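You operate a simulated robot arm through the tools that you are given. There is no shell and no other tool. Be economical: measure what you need, move in short steps, check, and stop when the job is done.

The job below is to be done with a simulated robot arm. You get a single attempt, and the scene is never put back.

JOB
Take the lot tile on the top of the packing table and put it away on the checker ledge. Put the small tray on the top of the packing table away on the top of the tray bench. Stack the gauge block that says "55 mm" from the top of the packing table on top of the gauge block that says "85 mm". Put one of the ink bottles from the top of the long table on the infeed lane. Take the top-up bottle from the top of the long table and leave it on top of the short roll there. Fetch the bottle from the top of the long table and stand it on top of the white film roll there. Put the tag marked "Lot 92" from the top of the long table on top of the green roll and the tag marked "Lot 59" on the top of the steel trolley. Put the label tile marked "Lot 57" from the top of the long table on the top of the narrow table and the label tile labelled "Hold" on the top of the low table. Put the grey canister from the top of the long table on the sleeve station and the teal canister on top of the box sleeve there. Any order will do. Set down upright: ink bottle, top-up bottle, bottle, canister.

It is judged by the outcome, as a careful person would: the job done as asked, and still so three seconds after it is handed in. It fails if anything else is knocked over, pushed out of place, dropped, spilled or broken.

ROBOT AND FRAMES
A 7-joint arm with a two-finger parallel gripper on a trunk, on a base that drives. Base frame: it is fixed to the floor where the robot stands at the start and does not move with it; the origin is under the middle of the robot, x ahead of it, y to its left, z up; the surface under the hand at the start is at about z = 0.7. Units: m, rad, N and s.
With the tool pointing down near the work surface it reaches from about 0.1 to 0.64 m from the robot's upright axis, wherever it stands. Its first joint turns from -2.496 to 2.496 rad. Places, roughly: bottle (6x6x13 cm) [-5.9, -7.8, 0.9]; box sleeve (16x17x8 cm) [-6.1, -8.1, 0.9]; canister [-5.75, -8, 1]; checker ledge (20x95 cm) [-1.86, -3.5, 0.74]; film roll (12x12x13 cm) [-5.8, -7.2, 0.9]; gauge block [0.75, 0, 0.75]; green roll (6x6x10 cm) [-6, -8.3, 0.9]; infeed lane (78x20 cm) [-8.36, -4.34, 0.8]; ink bottle [-5.5, -7, 1]; label tile [-6, -7.5, 0.75]; lot tile [0.5, 0, 0.75]; short roll (12x12x13 cm) [-5.9, -7.5, 0.9]; sleeve station (26x23 cm) [-3.54, -10.54, 0.92]; small tray [0.5, -0.25, 0.75]; tag [-6.25, -7.75, 1]; top of the low table [-5.2, -7.8, 0.8]; top of the narrow table [-2.6, -4.9, 0.8]; top of the steel trolley [-11.1, -7.8, 0.7]; top of the tray bench [-2.5, 1.1, 0.7]; top-up bottle [-5.75, -7.5, 1]. Payload 3 kg.
The TCP is the grasp point between the finger pads, 0.03 m short of the fingertips. In the tool frame z runs along the fingers and y along their closing line. Largest opening 0.11 m; finger width 0.02, thickness 0.01; the body of the gripper, 0.048 by 0.112 m, starts 0.055 m behind the TCP.
Orientation is that of the tool frame in the base frame, as a unit quaternion [x, y, z, w]. With the fingers straight down and closing along the base's y, the tool's x points along the base's -x, its y along +y and its z along -z.

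CONTROLS
- The arm moves only by the tool nudge_tool. Its argument "series" is a list of rows, each a list of 7 numbers: the turn, a rotation vector about the tool's x, y, z in rad, then the shift along the tool's x, y, z in mm, then the finger opening in mm, from 0 to 110. In form: [[rx, ry, rz, dx, dy, dz, hand], ...]. A call has 1 to 20 rows; each row is the pose to reach, as a shift and turn from the pose commanded when the call began, along the tool's axes at that moment. Rows are played at 5 a second. More than 0.05 m and 0.15 rad between two rows, or a gripper value outside its range, and nothing of the call is played. A pose out of reach is approached as far as the arm can. The call stops where the force on the tool passes 40 N (or 10 N more than at its start, if that is more) or the arm is blocked; 0.2 s more then pass. Each finger travels about 0.108 m/s and halts on what it meets, pressing with about 27 N; the grip force reading is that of the motor and also rises with nothing between the fingers. The clock runs only during rows and for 0.2 s after the last one: add rows that repeat a pose to give the fingers time. The reply holds the time, the measured pose of the TCP, the force on the tool along the base axes, the opening and the grip force, in the units named above and with some noise, with the torque about the TCP (base axes, N m) and any sound that the robot's microphone picked up.
- Cameras (640 x 400 px; columns grow to the right, rows downward): "scene" is now at [0.1514, -0.0007, 1.7014]; the picture's right is [-0.04, -1.00, 0.00], its down [-0.84, 0.03, -0.54] and it looks along [0.54, -0.02, -0.84] (base axes); focal length 280 px, centre (320, 200). "wrist" rides on the gripper at [0.072, 0.017, -0.103] in the tool frame; the picture's right is [-0.23, 0.97, 0.00], its down [-0.76, -0.18, -0.62] and it looks along [-0.61, -0.14, 0.78] (tool axes); focal length 222 px, centre (320, 200). There is no depth. A picture from a camera that has moved, and an enlarged one, comes with that camera's place and axes in the base frame and with its lens. The place of the scene camera against the robot may be out by one fixed shift of up to 0.018 m in any direction.
- grab_frame(camera): a new picture of that camera. It takes no simulated time.
- raise_lower(by): slides the trunk up (or, below 0, down) by that many m; the arm and the scene camera ride with it, the base frame stays. It gives what a move gives, with no picture.
- drive_base(legs): drives the robot by 1 to 6 legs, each [ahead, left, turn to the left] in m, m and rad, along the robot's own axes; the way and the turn of a leg run together, so that a leg with both is an arc; at most 1.5 m and 3.142 rad a leg. The arm and the cameras ride along, it lands a little off, and it stops where it bumps. It gives what a move gives.
- aim_head(pan, tilt): turns the head with the scene camera to pan (to the left, within 1.501 rad either way) and tilt (down, from -0.506 to 1.204), counted from straight ahead of the robot. It gives what a move gives.
- close_up(camera, box): a new picture of the part [left, top, right, bottom] of that camera's present view, enlarged. It takes no simulated time.
- close_job(): hands the job in; it is judged then, once.

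Work in short steps. Places have to be worked out from the pictures, the camera data and where the tool is seen: move nearer, look again, correct. Check each grasp and each placing, and mend what went wrong. You have 567 turns and 360 pictures in all, those below and enlarged ones among them. Open the gripper and draw the arm clear of the work before you hand the job in, unless the task says otherwise; then end with one line.

The tools are called after "Request:" as name(argument=value, ...) on one line, values as JSON. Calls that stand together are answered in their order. nudge_tool: Moves the arm, as the interface text tells. Its arguments: {"type":"object","properties":{"series":{"type":"array","items":{"type":"array","items":{"type":"number"}}}},"required":["series"]} The other tools are called the same way: raise_lower (by) slides the trunk up or down; drive_base (legs) drives the base; aim_head (pan, tilt) turns the head that bears the scene camera; grab_frame (camera) takes a picture; close_up (camera, box) takes an enlarged picture of a part of a camera's view; close_job () hands the job in.

At the start:

```text
clock: 0.0
tcp_pos: [0.7612, 0.001, 1.0507]
ee_rot: [0.0, 1.0, 0.0, 0.0]
ft_force: [-0.6, 1.1, -0.7]
torque: [0.01, 0.01, 0.02]
opening: 0.1099
finger_force: 0.0
trunk travel left (down, up): [-0.825, 0.065]
robot x, y, heading: [-0.0019, -0.0023, -0.001]
head pan, tilt: [-0.038, 1.004]
```

scene: 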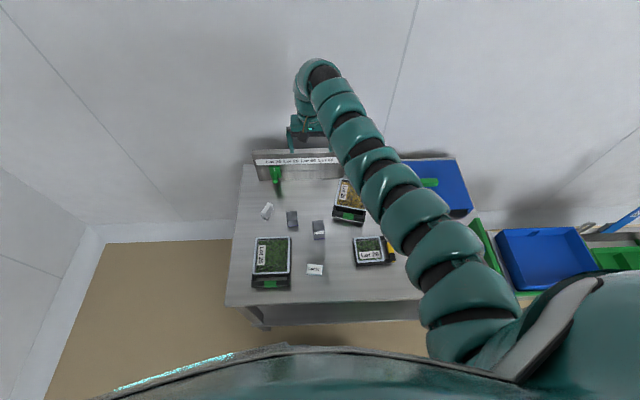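
wrist: 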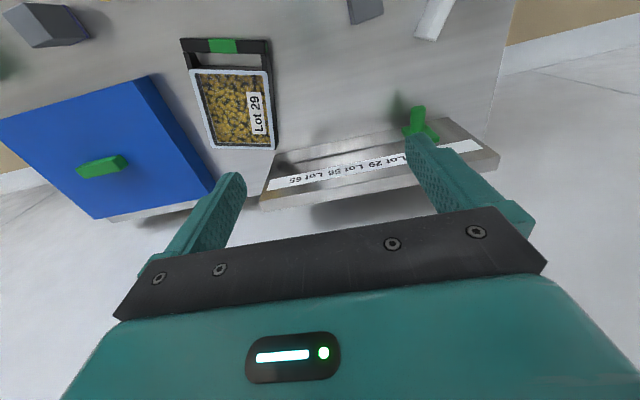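

The table carries several trays, blocks and tiles; I'll enlarge the scene view to tell them apart.

Request:
close_up(camera="scene", box=[220, 130, 420, 310])

Request:
close_up(camera="wrist", box=[160, 0, 520, 220])

```text
2.22 times, centred on (320, 220) of scene
camera zoom: at [0.1514, -0.0007, 1.7014], right [-0.04, -1.0, 0.0], down [-0.84, 0.03, -0.54], along [0.54, -0.02, -0.84], focal length 622 px, centre (320, 156)
```

zoom: 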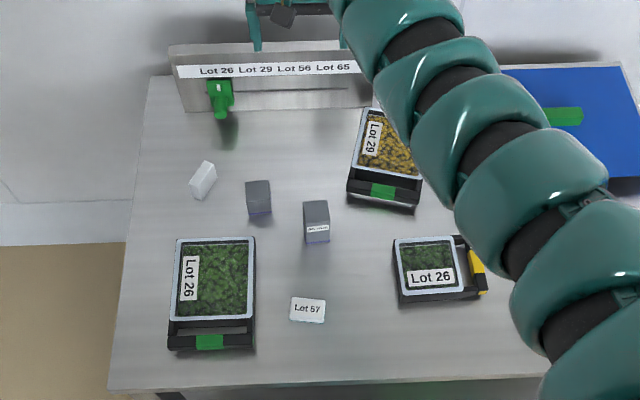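

```text
1.78 times, centred on (340, 110) of wrist
camera zoom: at [0.6885, 0.0179, 1.1558], right [0.23, 0.97, 0.0], down [0.76, -0.18, 0.62], along [0.61, -0.14, -0.78], focal length 395 px, centre (284, 360)
```

zoom: 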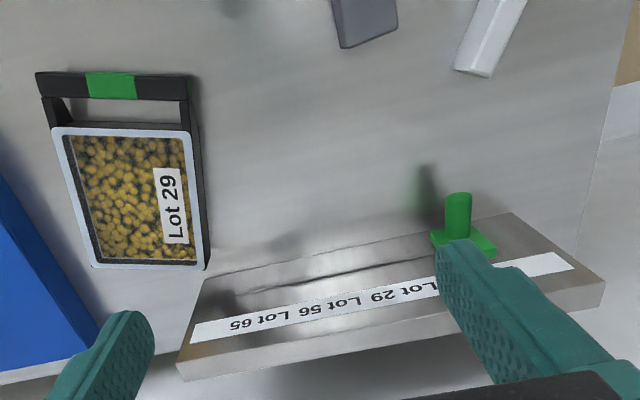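

Tile "Lot 57" is near (0.49,0.0); the blocks are around (0.63,-0.01), (0.69,0.09) and (0.74,0.195). I'll pull the hand back so the wrist camera sees the blocks.

Request:
nudge_tool(series=[[0, 0, 0, 45, 0, 0, 110], [0, 0, 0, 90, 0, 0, 110], [0, 0, 0, 135, 0, 0, 110], [0, 0, 0, 180, 0, 0, 110], [0, 0, 0, 225, 0, 0, 110], [0, 0, 0, 270, 0, 0, 110], [0, 0, 0, 315, 0, 0, 110], [0, 0, 0, 340, 0, 0, 110]])

Request:
grab_frame(camera="wrist")

Request:
grab_frame(camera="scene")

```text
clock: 1.8
tcp_pos: [0.5518, -0.0124, 1.0104]
ee_rot: [-0.001, 1.0, -0.001, 0.001]
ft_force: [-0.1, 0.5, 0.1]
torque: [0.03, -0.01, 0.01]
opening: 0.1102
finger_force: 0.1
out of reach, approached as far as the arm can: row 3, 4, 5, 6, 7, 8
trunk travel left (down, up): [-0.825, 0.065]
robot x, y, heading: [-0.0022, 0.0028, -0.001]
head pan, tilt: [-0.038, 1.004]
```

```text
355 pictures are left
camera wrist: at [0.4796, 0.0043, 1.1156], right [0.23, 0.97, 0.0], down [0.76, -0.18, 0.63], along [0.61, -0.14, -0.78], focal length 222 px, centre (320, 200)
```

wrist: 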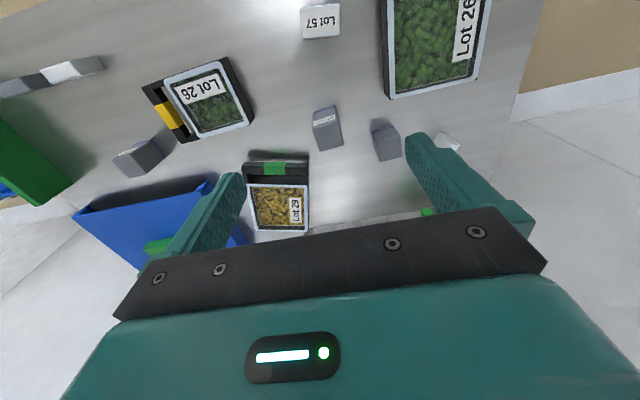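

```text
354 pictures are left
camera scene: at [0.1511, -0.0012, 1.7014], right [-0.04, -1.0, 0.0], down [-0.84, 0.03, -0.54], along [0.54, -0.02, -0.84], focal length 280 px, centre (320, 200)
```

scene: 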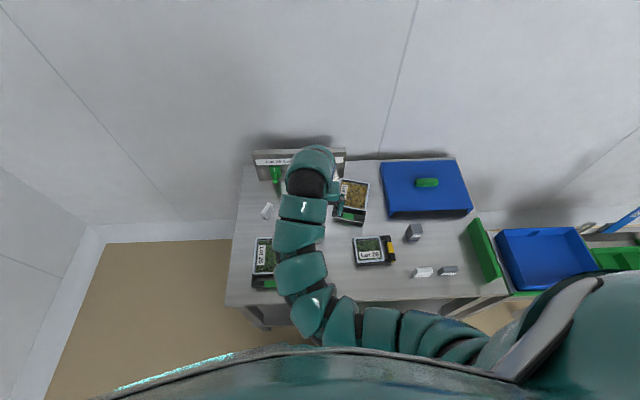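

More blocks lie to the right. Enlarging both views to read labels.

Request:
close_up(camera="scene", box=[340, 210, 480, 290])

Request:
close_up(camera="wrist", box=[0, 40, 200, 180])

Request:
close_up(camera="wrist", box=[290, 80, 470, 190])

```text
4.57 times, centred on (410, 250) of scene
camera zoom: at [0.1511, -0.0012, 1.7014], right [-0.04, -1.0, 0.0], down [-0.84, 0.03, -0.54], along [0.54, -0.02, -0.84], focal length 1281 px, centre (-91, -29)
```

zoom: 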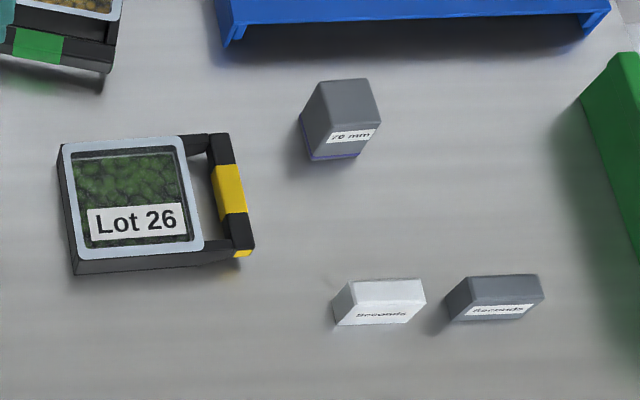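

```text
2.86 times, centred on (100, 110) of wrist
camera zoom: at [0.4796, 0.0043, 1.1156], right [0.23, 0.97, 0.0], down [0.76, -0.18, 0.63], along [0.61, -0.14, -0.78], focal length 635 px, centre (949, 457)
```

zoom: 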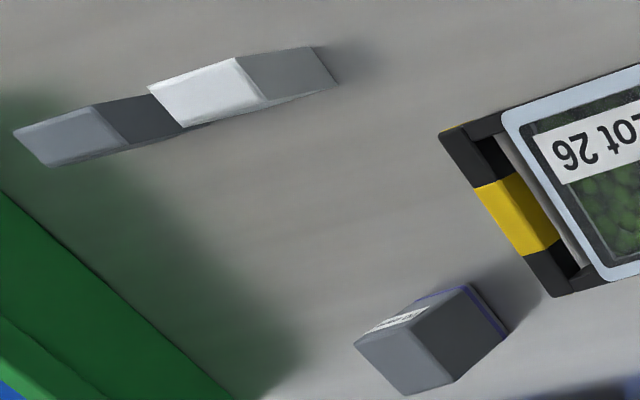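

```text
3.56 times, centred on (380, 135) of wrist
camera zoom: at [0.4796, 0.0043, 1.1156], right [0.23, 0.97, 0.0], down [0.76, -0.18, 0.63], along [0.61, -0.14, -0.78], focal length 790 px, centre (107, 431)
```

zoom: 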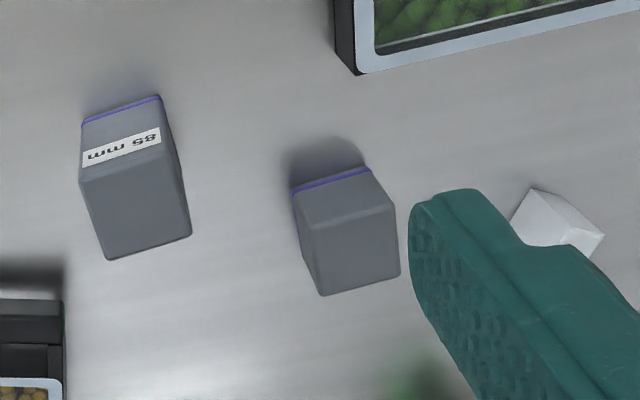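

The labelled one at (0.63,-0.01) is "85 mm", the right-hand one is "70 mm". I'll go to the +y side with the hand yawed 90° to read the other dark block.

Request:
nudge_tool(series=[[0, 0, 0.14, -10, 28, 0, 110], [0, 0, 0.28, -20, 56, 0, 110], [0, 0, 0.42, -30, 84, 0, 110], [0, 0, 0.56, -40, 112, 0, 110], [0, 0, 0.7, -50, 140, 0, 110], [0, 0, 0.84, -60, 168, 0, 110], [0, 0, 0.98, -70, 196, 0, 110], [0, 0, 1.12, -80, 224, 0, 110], [0, 0, 1.26, -90, 252, 0, 110], [0, 0, 1.4, -100, 270, 0, 110], [0, 0, 1.54, -110, 290, 0, 110]])

Request:
grab_frame(camera="wrist")

```text
clock: 4.2
tcp_pos: [0.6241, 0.2624, 0.9954]
ee_rot: [0.678, 0.735, -0.001, 0.0]
ft_force: [-0.8, 1.2, -0.7]
torque: [-0.05, -0.04, -0.02]
opening: 0.1101
finger_force: 0.1
out of reach, approached as far as the arm can: row 10, 11
trunk travel left (down, up): [-0.825, 0.065]
robot x, y, heading: [0.0021, 0.0012, 0.005]
head pan, tilt: [-0.038, 1.004]
```

```text
350 pictures are left
camera wrist: at [0.6359, 0.336, 1.1015], right [0.99, -0.15, 0.0], down [-0.12, -0.77, 0.62], along [-0.09, -0.62, -0.78], focal length 222 px, centre (320, 200)
```

wrist: 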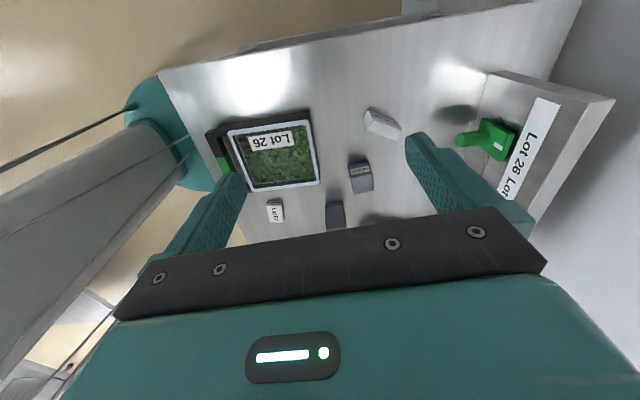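

Request:
close_up(camera="wrist", box=[240, 100, 420, 240])

Request:
close_up(camera="wrist", box=[340, 150, 390, 200])

```text
2.86 times, centred on (330, 170) of wrist
camera zoom: at [0.6359, 0.336, 1.1015], right [0.99, -0.15, 0.0], down [-0.12, -0.77, 0.62], along [-0.09, -0.62, -0.78], focal length 635 px, centre (291, 286)
```

zoom: 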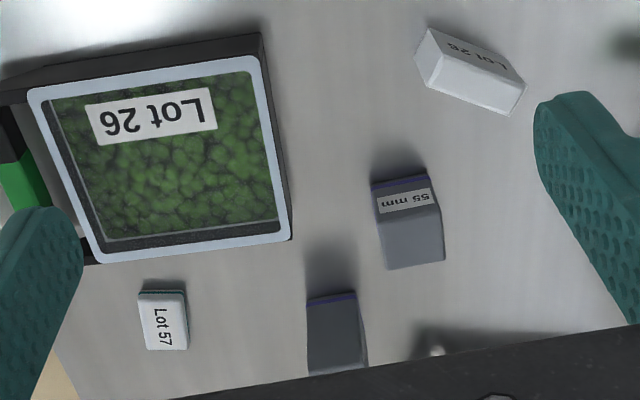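

```text
8.00 times, centred on (365, 175) of wrist
camera zoom: at [0.6359, 0.336, 1.1015], right [0.99, -0.15, 0.0], down [-0.12, -0.77, 0.62], along [-0.09, -0.62, -0.78], focal length 1777 px, centre (-40, 400)
```

zoom: 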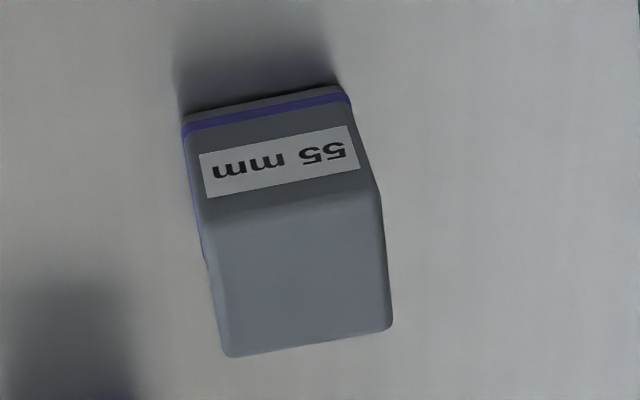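

55 mm block ≈(0.683,0.080), 85 mm ≈(0.622,0.0), both ~4.2 cm wide, ~4.5 cm tall. They are at the limit of reach, so I drive 8 cm ahead.

Request:
drive_base(legs=[[0.08, 0, 0]])

```text
clock: 5.3
tcp_pos: [0.7057, 0.2611, 0.9966]
ee_rot: [0.676, 0.737, -0.001, -0.001]
ft_force: [0.5, -0.1, 0.2]
torque: [0.01, 0.0, -0.01]
opening: 0.1099
finger_force: 0.1
trunk travel left (down, up): [-0.825, 0.065]
robot x, y, heading: [0.0781, 0.0033, -0.002]
head pan, tilt: [-0.038, 1.004]
```

Moving above the 55 mm block, keeping the yaw (it matches the block's).

Request:
nudge_tool(series=[[0, 0, 0, -40, -9, 30, 90], [0, 0, 0, -80, -18, 60, 90], [0, 0, 0, -120, -27, 90, 90], [0, 0, 0, -150, -33, 110, 90], [0, 0, 0, -176, -38, 127, 90], [0, 0, 0, -176, -38, 127, 90]])

Request:
grab_frame(camera="wrist")

```text
refused: row 1 steps farther than a row can; nothing moved
```

```text
347 pictures are left
camera wrist: at [0.7177, 0.3352, 1.1003], right [0.99, -0.14, 0.0], down [-0.11, -0.77, 0.62], along [-0.09, -0.62, -0.78], focal length 222 px, centre (320, 200)
```

wrist: 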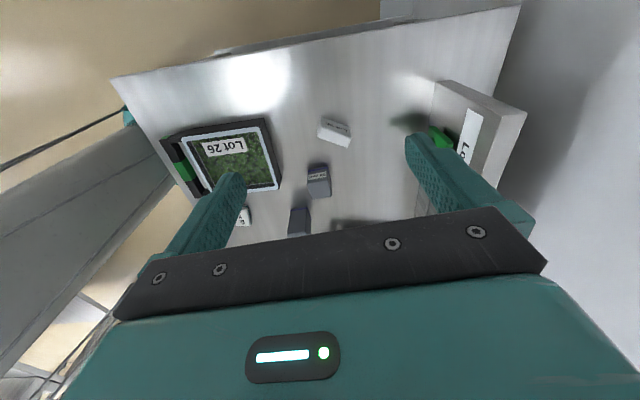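

Row was a hair too long; use smaller rows.

Request:
nudge_tool(series=[[0, 0, 0, -32, -7, 24, 90], [0, 0, 0, -64, -14, 48, 90], [0, 0, 0, -96, -21, 72, 90], [0, 0, 0, -128, -28, 96, 90], [0, 0, 0, -160, -35, 115, 90], [0, 0, 0, -176, -38, 127, 90], [0, 0, 0, -176, -38, 127, 90]])

Request:
grab_frame(camera="wrist")

```text
clock: 6.9
tcp_pos: [0.6827, 0.085, 0.8671]
ee_rot: [0.677, 0.736, 0.0, 0.0]
ft_force: [-1.0, 0.5, 0.3]
torque: [0.02, 0.04, -0.02]
opening: 0.0897
finger_force: 0.1
trunk travel left (down, up): [-0.825, 0.065]
robot x, y, heading: [0.0834, -0.0017, 0.004]
head pan, tilt: [-0.038, 1.004]
```

```text
346 pictures are left
camera wrist: at [0.6934, 0.1574, 0.972], right [0.99, -0.14, 0.0], down [-0.11, -0.77, 0.62], along [-0.09, -0.62, -0.78], focal length 222 px, centre (320, 200)
```

wrist: 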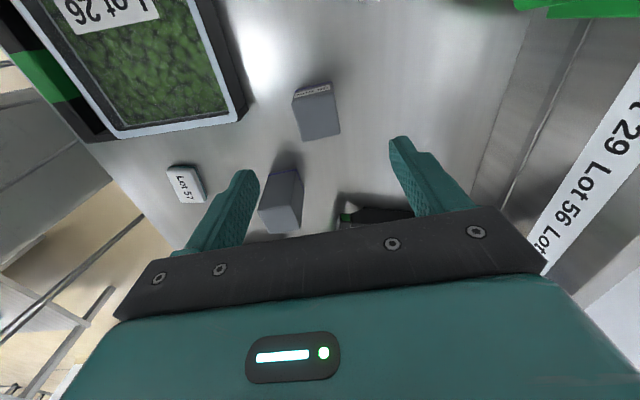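

The block's top centre computes to (0.681,0.085), under the TCP. Descending to grasp at z≈0.738.

Request:
nudge_tool(series=[[0, 0, 0, 0, -2, 40, 90], [0, 0, 0, 0, -2, 80, 90], [0, 0, 0, 0, -2, 110, 90], [0, 0, 0, 0, -2, 129, 90], [0, 0, 0, 0, -2, 129, 90], [0, 0, 0, 0, -2, 129, 60], [0, 0, 0, 0, -2, 129, 30], [0, 0, 0, 0, -2, 129, 30], [0, 0, 0, 0, -2, 129, 30]])

```text
clock: 8.9
tcp_pos: [0.6809, 0.0823, 0.7398]
ee_rot: [0.676, 0.737, -0.001, 0.001]
ft_force: [-0.5, -0.2, 0.3]
torque: [0.01, -0.03, -0.03]
opening: 0.0417
finger_force: 27.3
trunk travel left (down, up): [-0.825, 0.065]
robot x, y, heading: [0.0838, -0.0002, 0.001]
head pan, tilt: [-0.038, 1.004]
```

Gripped (41.7 mm). Lift and look at the 85 mm block.

Request:
nudge_tool(series=[[0, 0, 0, 0, 0, -40, 30], [0, 0, 0, 0, 0, -80, 30], [0, 0, 0, 30, 0, -110, 30], [0, 0, 0, 30, 0, -110, 30]])

Request:
grab_frame(camera="wrist")

Request:
close_up(camera="wrist", box=[220, 80, 420, 250])

```text
clock: 9.9
tcp_pos: [0.6801, 0.1142, 0.8492]
ee_rot: [0.676, 0.737, -0.001, -0.001]
ft_force: [0.2, -0.9, -1.8]
torque: [0.06, 0.0, -0.02]
opening: 0.0417
finger_force: 26.7
trunk travel left (down, up): [-0.825, 0.065]
robot x, y, heading: [0.0837, -0.0002, 0.003]
head pan, tilt: [-0.038, 1.004]
```

```text
345 pictures are left
camera wrist: at [0.692, 0.1868, 0.9525], right [0.99, -0.14, 0.0], down [-0.11, -0.77, 0.62], along [-0.09, -0.62, -0.78], focal length 222 px, centre (320, 200)
```

wrist: 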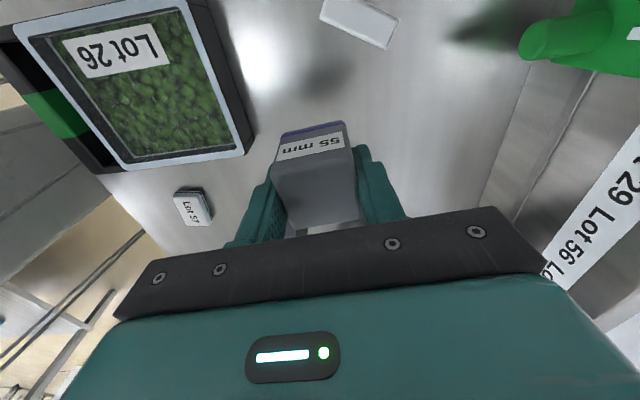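

```text
2.35 times, centred on (320, 165) of wrist
camera zoom: at [0.692, 0.1868, 0.9525], right [0.99, -0.14, 0.0], down [-0.11, -0.77, 0.62], along [-0.09, -0.62, -0.78], focal length 523 px, centre (320, 282)
```

zoom: 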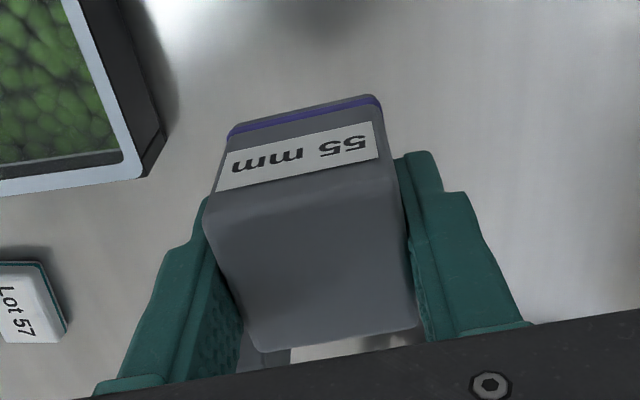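

The hand hides the 85 mm block; back off 80 mm to see it.

Request:
nudge_tool(series=[[0, 0, 0, 40, 0, -10, 30], [0, 0, 0, 80, 0, -20, 30], [0, 0, 0, 80, 0, -20, 30]])

Request:
close_up(camera="wrist", box=[200, 110, 360, 250])

Request:
close_up(camera="scene", box=[240, 160, 400, 290])

```text
clock: 10.7
tcp_pos: [0.6724, 0.1937, 0.8681]
ee_rot: [0.677, 0.736, -0.001, 0.0]
ft_force: [-0.4, 0.4, -1.2]
torque: [0.0, -0.01, 0.0]
opening: 0.0415
finger_force: 27.0
trunk travel left (down, up): [-0.825, 0.065]
robot x, y, heading: [0.0767, -0.0018, -0.0]
head pan, tilt: [-0.038, 1.004]
```

```text
2.86 times, centred on (280, 180) of wrist
camera zoom: at [0.6836, 0.2672, 0.9726], right [0.99, -0.14, 0.0], down [-0.11, -0.77, 0.62], along [-0.09, -0.62, -0.78], focal length 635 px, centre (434, 257)
```

zoom: 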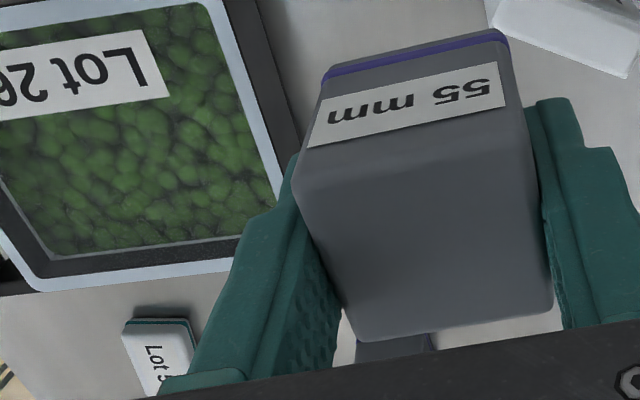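

```text
3.08 times, centred on (320, 225) of scene
camera zoom: at [0.2318, -0.0008, 1.7014], right [-0.04, -1.0, 0.0], down [-0.84, 0.03, -0.54], along [0.54, -0.02, -0.84], focal length 862 px, centre (320, 123)
```

zoom: 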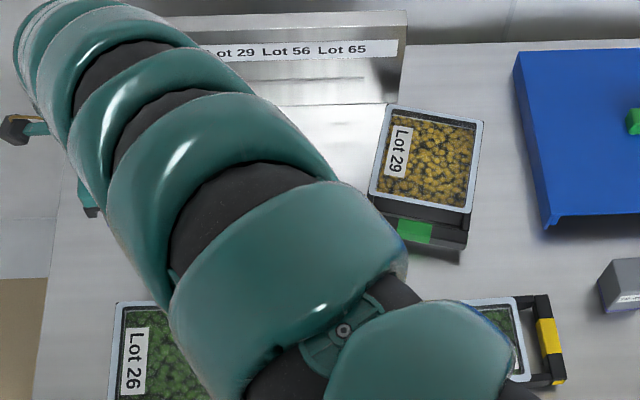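

Shift hand toward -x so the 85 mm block appears beside the fingers.

Request:
nudge_tool(series=[[0, 0, 0, 0, -45, -5, 30], [0, 0, 0, 0, -90, -10, 30], [0, 0, 0, 0, -135, -10, 30], [0, 0, 0, 0, -175, -10, 30], [0, 0, 0, 0, -175, -10, 30]])

Request:
grab_frame(camera="wrist")

Request:
close_up(camera="wrist", box=[380, 110, 540, 230])

```text
clock: 11.9
tcp_pos: [0.5233, 0.1893, 0.8809]
ee_rot: [0.676, 0.737, -0.001, 0.001]
ft_force: [-0.3, 0.5, -1.8]
torque: [0.04, 0.02, 0.03]
opening: 0.0416
finger_force: 27.3
out of reach, approached as far as the arm can: row 4, 5
trunk travel left (down, up): [-0.825, 0.065]
robot x, y, heading: [0.0815, -0.0005, 0.005]
head pan, tilt: [-0.038, 1.004]
```

```text
341 pictures are left
camera wrist: at [0.5349, 0.2635, 0.9854], right [0.99, -0.14, 0.0], down [-0.11, -0.77, 0.63], along [-0.09, -0.62, -0.78], focal length 222 px, centre (320, 200)
```

wrist: 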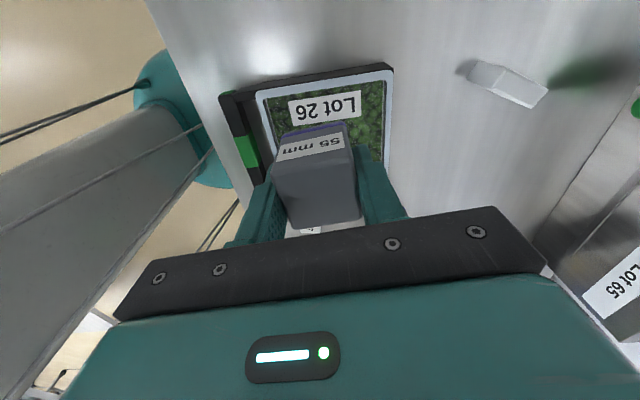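

```text
3.33 times, centred on (460, 170) of wrist
camera zoom: at [0.5349, 0.2635, 0.9854], right [0.99, -0.14, 0.0], down [-0.11, -0.77, 0.63], along [-0.09, -0.62, -0.78], focal length 740 px, centre (-147, 300)
```

zoom: 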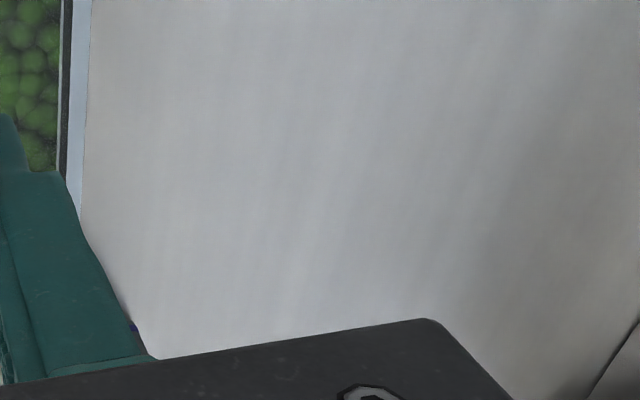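

Trying the scene camera now that the arm has moved.

Request:
close_up(camera="scene", box=[220, 160, 420, 290])

```text
3.08 times, centred on (320, 225) of scene
camera zoom: at [0.2305, 0.0007, 1.7015], right [-0.04, -1.0, 0.0], down [-0.84, 0.03, -0.54], along [0.54, -0.02, -0.84], focal length 862 px, centre (320, 123)
```

zoom: 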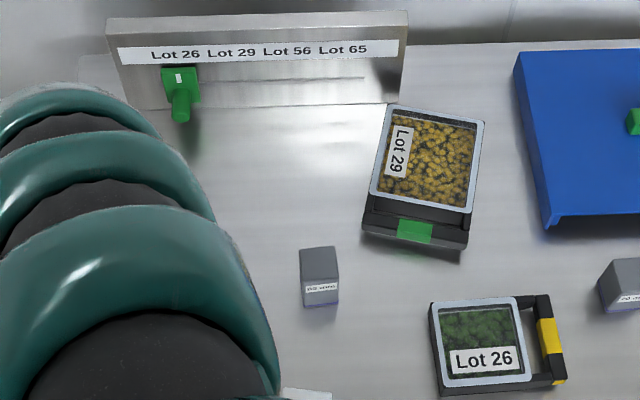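

Block heights may well equal their labels (85 block looks taller), so I need a better look: objects nearer the camera than the held block show up, so I'll pass over and beyond the 85 block at z≈0.92.

Request:
nudge_tool(series=[[0, 0, 0, 0, 0, -30, 30], [0, 0, 0, -40, 12, -40, 30], [0, 0, 0, -80, 24, -40, 30], [0, 0, 0, -120, 36, -40, 30], [0, 0, 0, -160, 48, -40, 30], [0, 0, 0, -200, 60, -40, 30], [0, 0, 0, -240, 70, -40, 30], [0, 0, 0, -266, 74, -40, 30], [0, 0, 0, -266, 74, -40, 30]])

Request:
grab_frame(camera="wrist")

```text
clock: 13.9
tcp_pos: [0.6927, -0.0492, 0.9206]
ee_rot: [0.676, 0.737, -0.002, 0.0]
ft_force: [0.9, -0.2, -0.9]
torque: [0.0, 0.02, -0.04]
opening: 0.0419
finger_force: 27.1
out of reach, approached as far as the arm can: row 1, 2, 3, 4, 5, 6, 7, 8, 9
trunk travel left (down, up): [-0.825, 0.065]
robot x, y, heading: [0.0791, -0.0028, 0.002]
head pan, tilt: [-0.038, 1.004]
```

```text
338 pictures are left
camera wrist: at [0.7035, 0.0235, 1.0253], right [0.99, -0.14, 0.0], down [-0.11, -0.77, 0.62], along [-0.09, -0.62, -0.78], focal length 222 px, centre (320, 200)
```

wrist: 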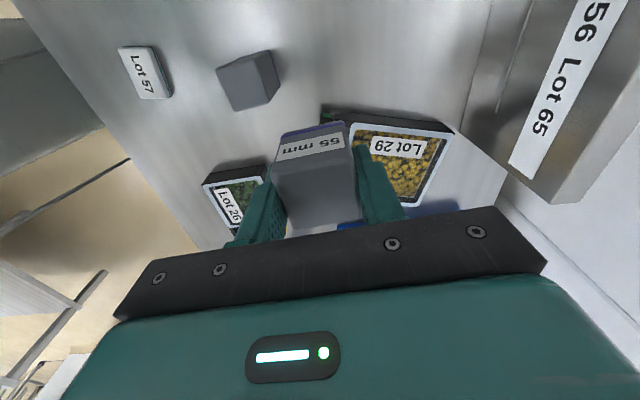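

Request:
close_up(camera="wrist", box=[190, 30, 350, 130])

```text
4.00 times, centred on (270, 80) of wrist
camera zoom: at [0.7035, 0.0235, 1.0253], right [0.99, -0.14, 0.0], down [-0.11, -0.77, 0.62], along [-0.09, -0.62, -0.78], focal length 888 px, centre (520, 680)
```

zoom: 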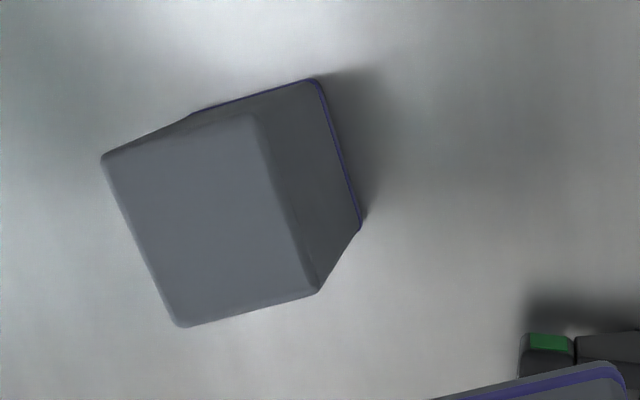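

85 block: top ≈0.785 high (85 mm tall), centre ≈(0.6215,-0.0155), yaw +5°. Descend to z≈0.86 while moving over it, then verify.

Request:
nudge_tool(series=[[0, 0, 0, 0, 0, 40, 30], [0, 0, 0, 15, -25, 58, 30], [0, 0, 0, 30, -50, 58, 30], [0, 0, 0, 40, -68, 58, 30], [0, 0, 0, 40, -68, 58, 30]])

```text
clock: 15.1
tcp_pos: [0.6524, -0.0296, 0.8642]
ee_rot: [0.677, 0.736, -0.001, 0.0]
ft_force: [0.6, -0.5, -2.4]
torque: [-0.02, -0.02, -0.03]
opening: 0.0417
finger_force: 26.8
out of reach, approached as far as the arm can: row 3, 4, 5
trunk travel left (down, up): [-0.825, 0.065]
robot x, y, heading: [0.0858, -0.0008, 0.005]
head pan, tilt: [-0.038, 1.004]
```

Too close to the robot for this posture; drive back 6 cm then finish with the arm.

Request:
drive_base(legs=[[-0.06, 0, 0]])

```text
clock: 16.0
tcp_pos: [0.5925, -0.0299, 0.8651]
ee_rot: [0.677, 0.736, 0.0, 0.001]
ft_force: [-0.2, 0.3, -1.0]
torque: [0.0, -0.04, 0.01]
opening: 0.0416
finger_force: 27.4
trunk travel left (down, up): [-0.825, 0.065]
robot x, y, heading: [0.0197, -0.0026, 0.001]
head pan, tilt: [-0.038, 1.004]
```

Request:
nudge_tool(series=[[0, 0, 0, 12, 30, 0, 30], [0, 0, 0, 12, 30, 0, 30], [0, 0, 0, 12, 30, 0, 30]])

Request:
close_up(camera="wrist", box=[200, 80, 440, 240])

Request:
close_up(camera="scene", box=[220, 140, 420, 270])

```text
clock: 16.8
tcp_pos: [0.6217, -0.0161, 0.8632]
ee_rot: [0.677, 0.736, -0.001, 0.0]
ft_force: [0.1, 0.1, -1.3]
torque: [-0.01, 0.03, -0.02]
opening: 0.0417
finger_force: 27.7
trunk travel left (down, up): [-0.825, 0.065]
robot x, y, heading: [0.0213, 0.0051, -0.001]
head pan, tilt: [-0.038, 1.004]
```

```text
2.50 times, centred on (320, 160) of wrist
camera zoom: at [0.6332, 0.0585, 0.9677], right [0.99, -0.15, 0.0], down [-0.11, -0.77, 0.62], along [-0.09, -0.62, -0.78], focal length 555 px, centre (320, 300)
```

zoom: 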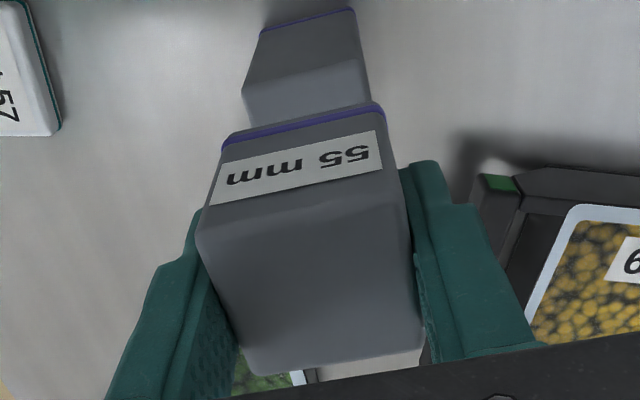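

```text
3.08 times, centred on (320, 205) of scene
camera zoom: at [0.173, -0.0004, 1.7013], right [-0.04, -1.0, 0.0], down [-0.84, 0.03, -0.54], along [0.54, -0.02, -0.84], focal length 862 px, centre (320, 185)
```

zoom: 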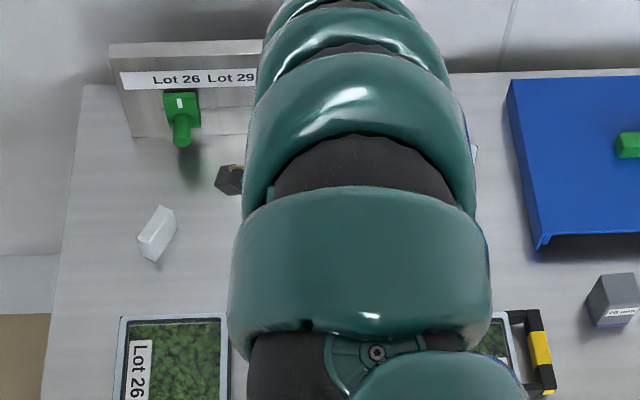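

Both edges agree within ~2 mm: well aligned. Lower ~38 mm onto it.

Request:
nudge_tool(series=[[0, 0, 0, 1, 0, 20, 30], [0, 0, 0, 1, 0, 32, 30], [0, 0, 0, 1, 0, 36, 30], [0, 0, 0, 1, 0, 38, 30], [0, 0, 0, 1, 0, 38, 30]])

```text
clock: 18.0
tcp_pos: [0.623, -0.0139, 0.826]
ee_rot: [0.677, 0.736, -0.001, 0.0]
ft_force: [-0.3, 0.6, -0.6]
torque: [-0.02, 0.01, -0.02]
opening: 0.0418
finger_force: 27.0
trunk travel left (down, up): [-0.825, 0.065]
robot x, y, heading: [0.0245, -0.0012, 0.005]
head pan, tilt: [-0.038, 1.004]
```

No contact yet; lower 1 mm at a time.

Request:
nudge_tool(series=[[0, 0, 0, 0, 0, 1, 30], [0, 0, 0, 0, 0, 2, 30], [0, 0, 0, 0, 0, 2, 30]])

```text
clock: 18.8
tcp_pos: [0.6219, -0.0155, 0.8234]
ee_rot: [0.677, 0.736, -0.001, 0.0]
ft_force: [-0.2, 0.2, -2.0]
torque: [0.0, 0.03, 0.01]
opening: 0.0417
finger_force: 26.5
trunk travel left (down, up): [-0.825, 0.065]
robot x, y, heading: [0.0201, 0.0009, 0.001]
head pan, tilt: [-0.038, 1.004]
```

Request:
nudge_tool(series=[[0, 0, 0, 0, 0, 1, 30], [0, 0, 0, 0, 0, 2, 30], [0, 0, 0, 0, 0, 2, 30]])

Request:
close_up(camera="wrist", box=[200, 60, 440, 240])

```text
clock: 19.6
tcp_pos: [0.6225, -0.0145, 0.8244]
ee_rot: [0.677, 0.736, 0.001, 0.0]
ft_force: [-0.1, 1.6, 16.8]
torque: [0.31, 0.07, 0.02]
opening: 0.0415
finger_force: 27.0
trunk travel left (down, up): [-0.825, 0.065]
robot x, y, heading: [0.0191, 0.0056, 0.005]
head pan, tilt: [-0.038, 1.004]
```

```text
2.22 times, centred on (320, 150) of wrist
camera zoom: at [0.6334, 0.0594, 0.928], right [0.99, -0.14, 0.0], down [-0.11, -0.77, 0.62], along [-0.09, -0.62, -0.78], focal length 494 px, centre (320, 311)
```

zoom: 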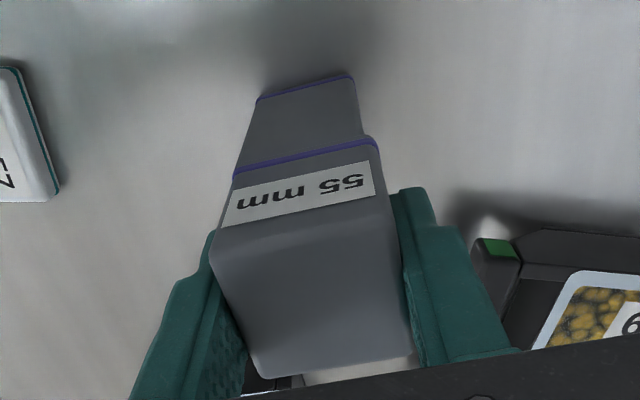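

Contact made (17 N). Back off 1 mm, open, and lift.

Request:
nudge_tool(series=[[0, 0, 0, 0, 0, -1, 30], [0, 0, 0, 0, 0, -1, 60], [0, 0, 0, 0, 0, -1, 75], [0, 0, 0, 0, 0, -1, 75], [0, 0, 0, 0, 0, -25, 75], [0, 0, 0, 0, 0, -50, 75], [0, 0, 0, 20, 0, -70, 75]])

Request:
grab_frame(camera="wrist")

```text
clock: 21.2
tcp_pos: [0.6208, 0.0068, 0.8901]
ee_rot: [0.677, 0.736, -0.001, -0.001]
ft_force: [-0.2, 0.8, 0.3]
torque: [-0.01, -0.03, -0.03]
opening: 0.0748
finger_force: 0.0
trunk travel left (down, up): [-0.825, 0.065]
robot x, y, heading: [0.0189, 0.0003, -0.0]
head pan, tilt: [-0.038, 1.004]
```

```text
333 pictures are left
camera wrist: at [0.6317, 0.0801, 0.9947], right [0.99, -0.14, 0.0], down [-0.11, -0.77, 0.63], along [-0.09, -0.62, -0.78], focal length 222 px, centre (320, 200)
```

wrist: 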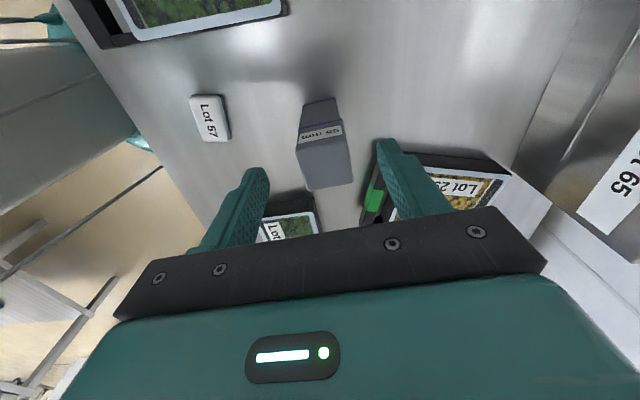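

Stack stands. The tile is near (0.483,0.008), yaw ≈ -8°. I drive back 0.135 so the hand ends over it at a comfortable reach.

Request:
drive_base(legs=[[-0.135, 0, 0]])

Request:
nudge_tool(series=[[0, 0, 0.11, 0, 0, 30, 75], [0, 0, 0.22, 0, 0, 60, 75], [0, 0, 0.22, 0, 0, 60, 75]])

Request:
grab_frame(camera="wrist")

```text
clock: 22.6
tcp_pos: [0.4826, 0.0047, 0.8903]
ee_rot: [0.678, 0.735, -0.001, 0.0]
ft_force: [0.1, 0.5, 0.5]
torque: [0.0, -0.02, 0.0]
opening: 0.075
finger_force: 0.0
trunk travel left (down, up): [-0.825, 0.065]
robot x, y, heading: [-0.1214, 0.0037, -0.002]
head pan, tilt: [-0.038, 1.004]
```

```text
clock: 23.4
tcp_pos: [0.4831, 0.004, 0.8284]
ee_rot: [0.755, 0.656, -0.001, 0.0]
ft_force: [0.6, -0.6, 0.6]
torque: [-0.02, 0.0, 0.01]
opening: 0.0751
finger_force: 0.0
trunk travel left (down, up): [-0.825, 0.065]
robot x, y, heading: [-0.1204, -0.0032, -0.002]
head pan, tilt: [-0.038, 1.004]
```

```text
332 pictures are left
camera wrist: at [0.5107, 0.0727, 0.9321], right [0.93, -0.36, 0.0], down [-0.28, -0.73, 0.62], along [-0.23, -0.58, -0.78], focal length 222 px, centre (320, 200)
```

wrist: 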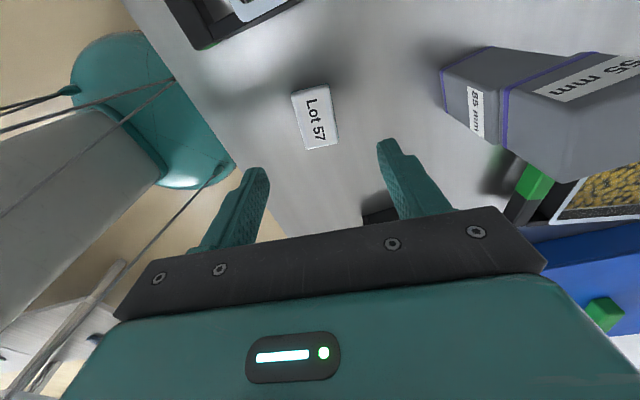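

Tile aligned with fingers, offset −4 mm in tool y. Descend to z≈0.734 and close.

Request:
nudge_tool(series=[[0, 0, 0, 1, -4, 40, 75], [0, 0, 0, 1, -4, 75, 75], [0, 0, 0, 1, -4, 90, 75], [0, 0, 0, 1, -4, 94, 75], [0, 0, 0, 1, -4, 94, 50], [0, 0, 0, 1, -4, 94, 25], [0, 0, 0, 1, -4, 94, 25], [0, 0, 0, 1, -4, 94, 25]])

```text
clock: 25.1
tcp_pos: [0.476, 0.0059, 0.7347]
ee_rot: [0.754, 0.657, -0.002, 0.0]
ft_force: [1.0, 0.5, 0.9]
torque: [0.0, -0.02, -0.01]
opening: 0.0347
finger_force: 26.8
trunk travel left (down, up): [-0.825, 0.065]
robot x, y, heading: [-0.1169, 0.0, -0.004]
head pan, tilt: [-0.038, 1.004]
```

Gripped. Lift and look around for the route.

Request:
nudge_tool(series=[[0, 0, 0, 0, 0, -40, 25], [0, 0, 0, 0, 0, -80, 25], [0, 0, 0, 0, 0, -120, 25], [0, 0, 0, 0, 0, -120, 25]])

Request:
close_up(camera="wrist", box=[240, 100, 400, 230])

Request:
aim_head(pan=-1.5, tilt=0.3)

Request:
grab_frame(camera="scene")

```text
clock: 26.1
tcp_pos: [0.4812, 0.0073, 0.8554]
ee_rot: [0.754, 0.656, -0.001, -0.001]
ft_force: [0.4, 0.7, -0.4]
torque: [0.0, 0.01, -0.03]
opening: 0.0346
finger_force: 27.1
trunk travel left (down, up): [-0.825, 0.065]
robot x, y, heading: [-0.1172, -0.0014, 0.001]
head pan, tilt: [-0.038, 1.004]
```

```text
3.08 times, centred on (320, 165) of wrist
camera zoom: at [0.5083, 0.0765, 0.9593], right [0.93, -0.36, 0.0], down [-0.28, -0.73, 0.62], along [-0.23, -0.58, -0.78], focal length 684 px, centre (320, 308)
```

zoom: 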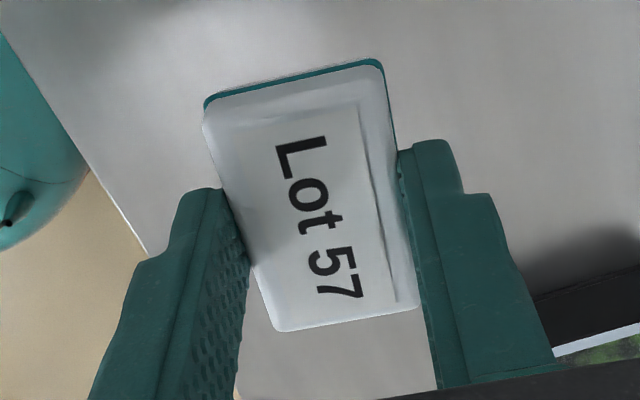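

```text
clock: 27.7
tcp_pos: [0.4809, 0.0061, 0.8551]
ee_rot: [0.754, 0.657, -0.002, 0.001]
ft_force: [-0.7, 0.0, 0.3]
torque: [0.01, 0.0, 0.04]
opening: 0.0347
finger_force: 27.0
trunk travel left (down, up): [-0.825, 0.065]
robot x, y, heading: [-0.115, 0.0014, 0.001]
head pan, tilt: [-1.499, 0.3]
```

```text
330 pictures are left
camera scene: at [-0.0288, -0.0912, 1.7611], right [-1.0, -0.07, 0.0], down [-0.02, 0.3, -0.96], along [0.07, -0.95, -0.3], focal length 280 px, centre (320, 200)
```

scene: 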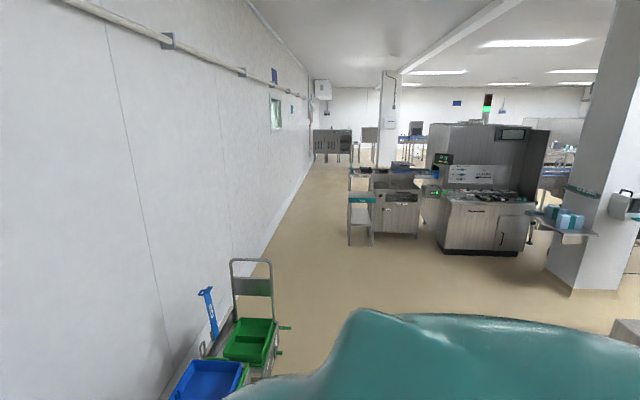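

Tile is held well. The checker appears ahead-right in this view, ledge facing +y with its length along x. Back away from the table, turn right and look.

Request:
drive_base(legs=[[-0.6, 0, 0], [0, 0, -1.57]])

Request:
aim_head(pan=-0.3, tilt=0.35)

Request:
grab_frame(camera="scene")

```text
clock: 35.0
tcp_pos: [-0.7236, -0.5949, 0.8545]
ee_rot: [0.997, -0.074, -0.001, -0.001]
ft_force: [-0.7, -0.3, 0.7]
torque: [-0.02, -0.03, -0.03]
opening: 0.035
finger_force: 27.5
trunk travel left (down, up): [-0.825, 0.065]
robot x, y, heading: [-0.7208, -0.0016, -1.583]
head pan, tilt: [-1.499, 0.3]
```

```text
clock: 36.4
tcp_pos: [-0.7236, -0.5959, 0.856]
ee_rot: [0.997, -0.076, -0.001, -0.002]
ft_force: [0.2, -0.1, -0.5]
torque: [-0.02, 0.02, -0.02]
opening: 0.035
finger_force: 26.5
trunk travel left (down, up): [-0.825, 0.065]
robot x, y, heading: [-0.7238, 0.0039, -1.588]
head pan, tilt: [-0.3, 0.351]
```

```text
329 pictures are left
camera scene: at [-0.7524, -0.1642, 1.7564], right [-0.95, 0.31, 0.0], down [0.11, 0.33, -0.94], along [-0.29, -0.89, -0.34], focal length 280 px, centre (320, 200)
```

scene: 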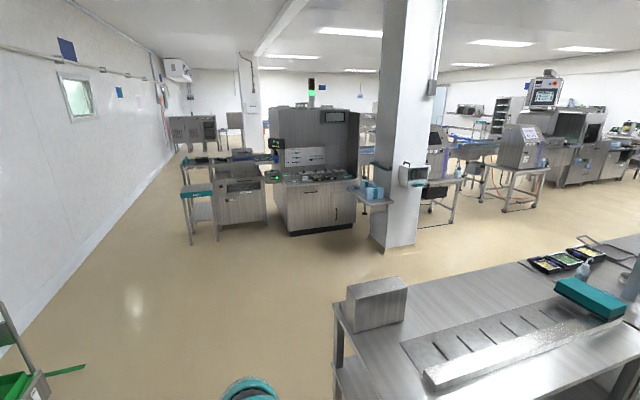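

Path: straight ahead past the table on the right (its corner ≈(-1.2,-1.15)), then sidestep right to x≈-1.58 and look again.

Request:
drive_base(legs=[[1.0, 0, 0.015], [0.95, 0, 0], [0, -0.85, 0]])

Request:
aim_head(pan=0, tilt=0.6)

Request:
grab_frame(camera="scene")

```text
clock: 50.4
tcp_pos: [-1.6207, -2.5344, 0.8542]
ee_rot: [0.998, -0.063, -0.001, -0.001]
ft_force: [0.2, 0.3, 0.0]
torque: [0.01, -0.03, 0.01]
opening: 0.0348
finger_force: 26.8
trunk travel left (down, up): [-0.825, 0.065]
robot x, y, heading: [-1.633, -1.9395, -1.565]
head pan, tilt: [-0.3, 0.351]
```

```text
clock: 51.2
tcp_pos: [-1.6196, -2.5339, 0.8549]
ee_rot: [0.998, -0.063, -0.001, -0.001]
ft_force: [0.2, -0.6, 0.5]
torque: [-0.02, -0.03, -0.02]
opening: 0.0349
finger_force: 27.0
trunk travel left (down, up): [-0.825, 0.065]
robot x, y, heading: [-1.639, -1.9374, -1.555]
head pan, tilt: [0.0, 0.6]
```

```text
328 pictures are left
camera scene: at [-1.6323, -2.1035, 1.7337], right [-1.0, -0.01, 0.0], down [-0.01, 0.56, -0.83], along [0.01, -0.83, -0.56], focal length 280 px, centre (320, 200)
```

scene: 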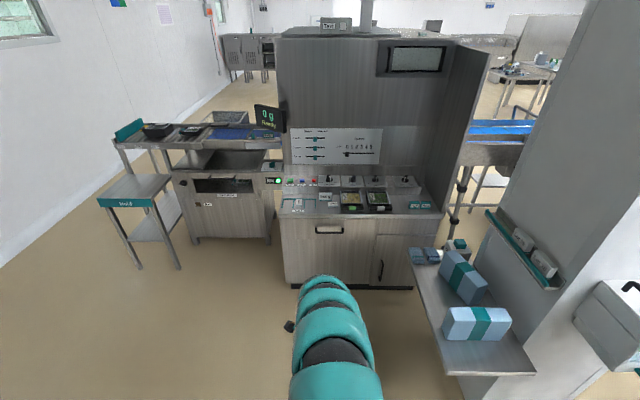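

Request:
close_up(camera="scene", box=[260, 160, 460, 285])

```text
3.20 times, centred on (360, 222) of scene
camera zoom: at [-1.6323, -2.1035, 1.7337], right [-1.0, -0.01, 0.0], down [-0.01, 0.56, -0.83], along [0.01, -0.83, -0.56], focal length 896 px, centre (192, 128)
```

zoom: 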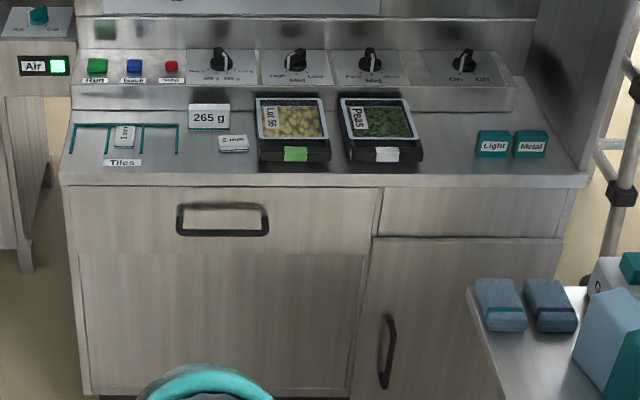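

The ledge has a marked "Tiles" rack on the left (three bays, middle occupied). I'll rotate the hand to the natural yaw (tile long axis along y) and drive closer with x≈-1.55.

Request:
nudge_tool(series=[[0, 0, -0.14, 0, 0, 0, 25], [0, 0, -0.28, 0, 0, 0, 25], [0, 0, -0.42, 0, 0, 0, 25], [0, 0, -0.56, 0, 0, 0, 25], [0, 0, -0.7, 0, 0, 0, 25], [0, 0, -0.84, 0, 0, 0, 25], [0, 0, -0.98, 0, 0, 0, 25], [0, 0, -1.12, 0, 0, 0, 25], [0, 0, -1.26, 0, 0, 0, 25], [0, 0, -1.4, 0, 0, 0, 25], [0, 0, -1.54, 0, 0, 0, 25], [0, 0, -1.68, 0, 0, 0, 25], [0, 0, -1.7, 0, 0, 0, 25]])

Request:
drive_base(legs=[[0.7, 0.08, -0.015]])

Request:
grab_frame(camera="wrist")

Request:
grab_frame(camera="scene")

```text
clock: 54.0
tcp_pos: [-1.6213, -2.5328, 0.8537]
ee_rot: [0.705, 0.709, -0.001, -0.001]
ft_force: [-0.3, -0.4, -0.4]
torque: [-0.01, 0.02, 0.04]
opening: 0.0347
finger_force: 26.6
trunk travel left (down, up): [-0.825, 0.065]
robot x, y, heading: [-1.6362, -1.9396, -1.56]
head pan, tilt: [0.0, 0.6]
```

```text
clock: 57.9
tcp_pos: [-1.5349, -3.2333, 0.8537]
ee_rot: [0.706, 0.708, 0.001, -0.002]
ft_force: [0.7, 0.1, -0.3]
torque: [-0.01, 0.02, 0.0]
opening: 0.0348
finger_force: 27.0
trunk travel left (down, up): [-0.825, 0.065]
robot x, y, heading: [-1.549, -2.635, -1.561]
head pan, tilt: [0.0, 0.6]
```

```text
326 pictures are left
camera wrist: at [-1.5174, -3.1622, 0.9583], right [0.97, -0.22, 0.0], down [-0.17, -0.76, 0.62], along [-0.14, -0.6, -0.78], focal length 222 px, centre (320, 200)
```

wrist: 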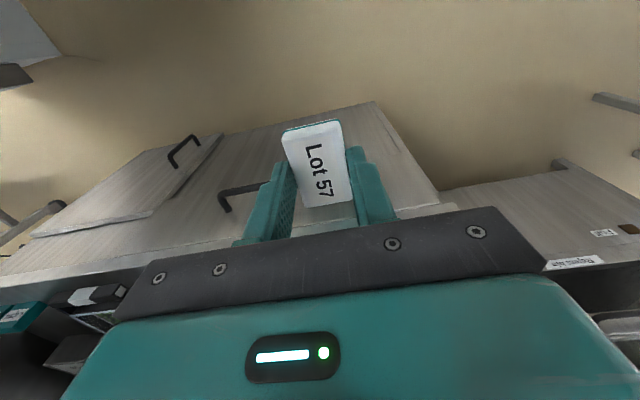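

```text
325 pictures are left
camera scene: at [-1.5463, -2.804, 1.7336], right [-1.0, -0.01, 0.0], down [-0.01, 0.57, -0.82], along [0.01, -0.82, -0.57], focal length 280 px, centre (320, 200)
```

scene: 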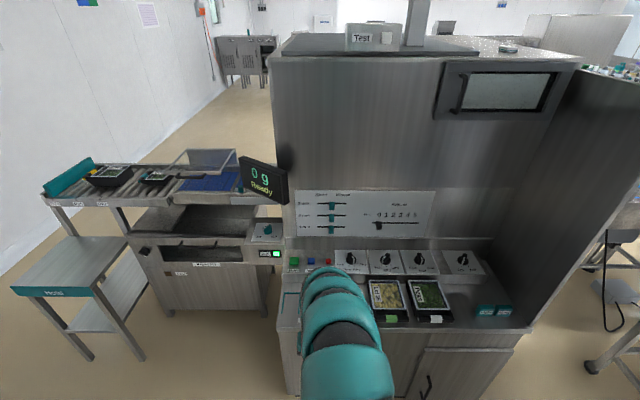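

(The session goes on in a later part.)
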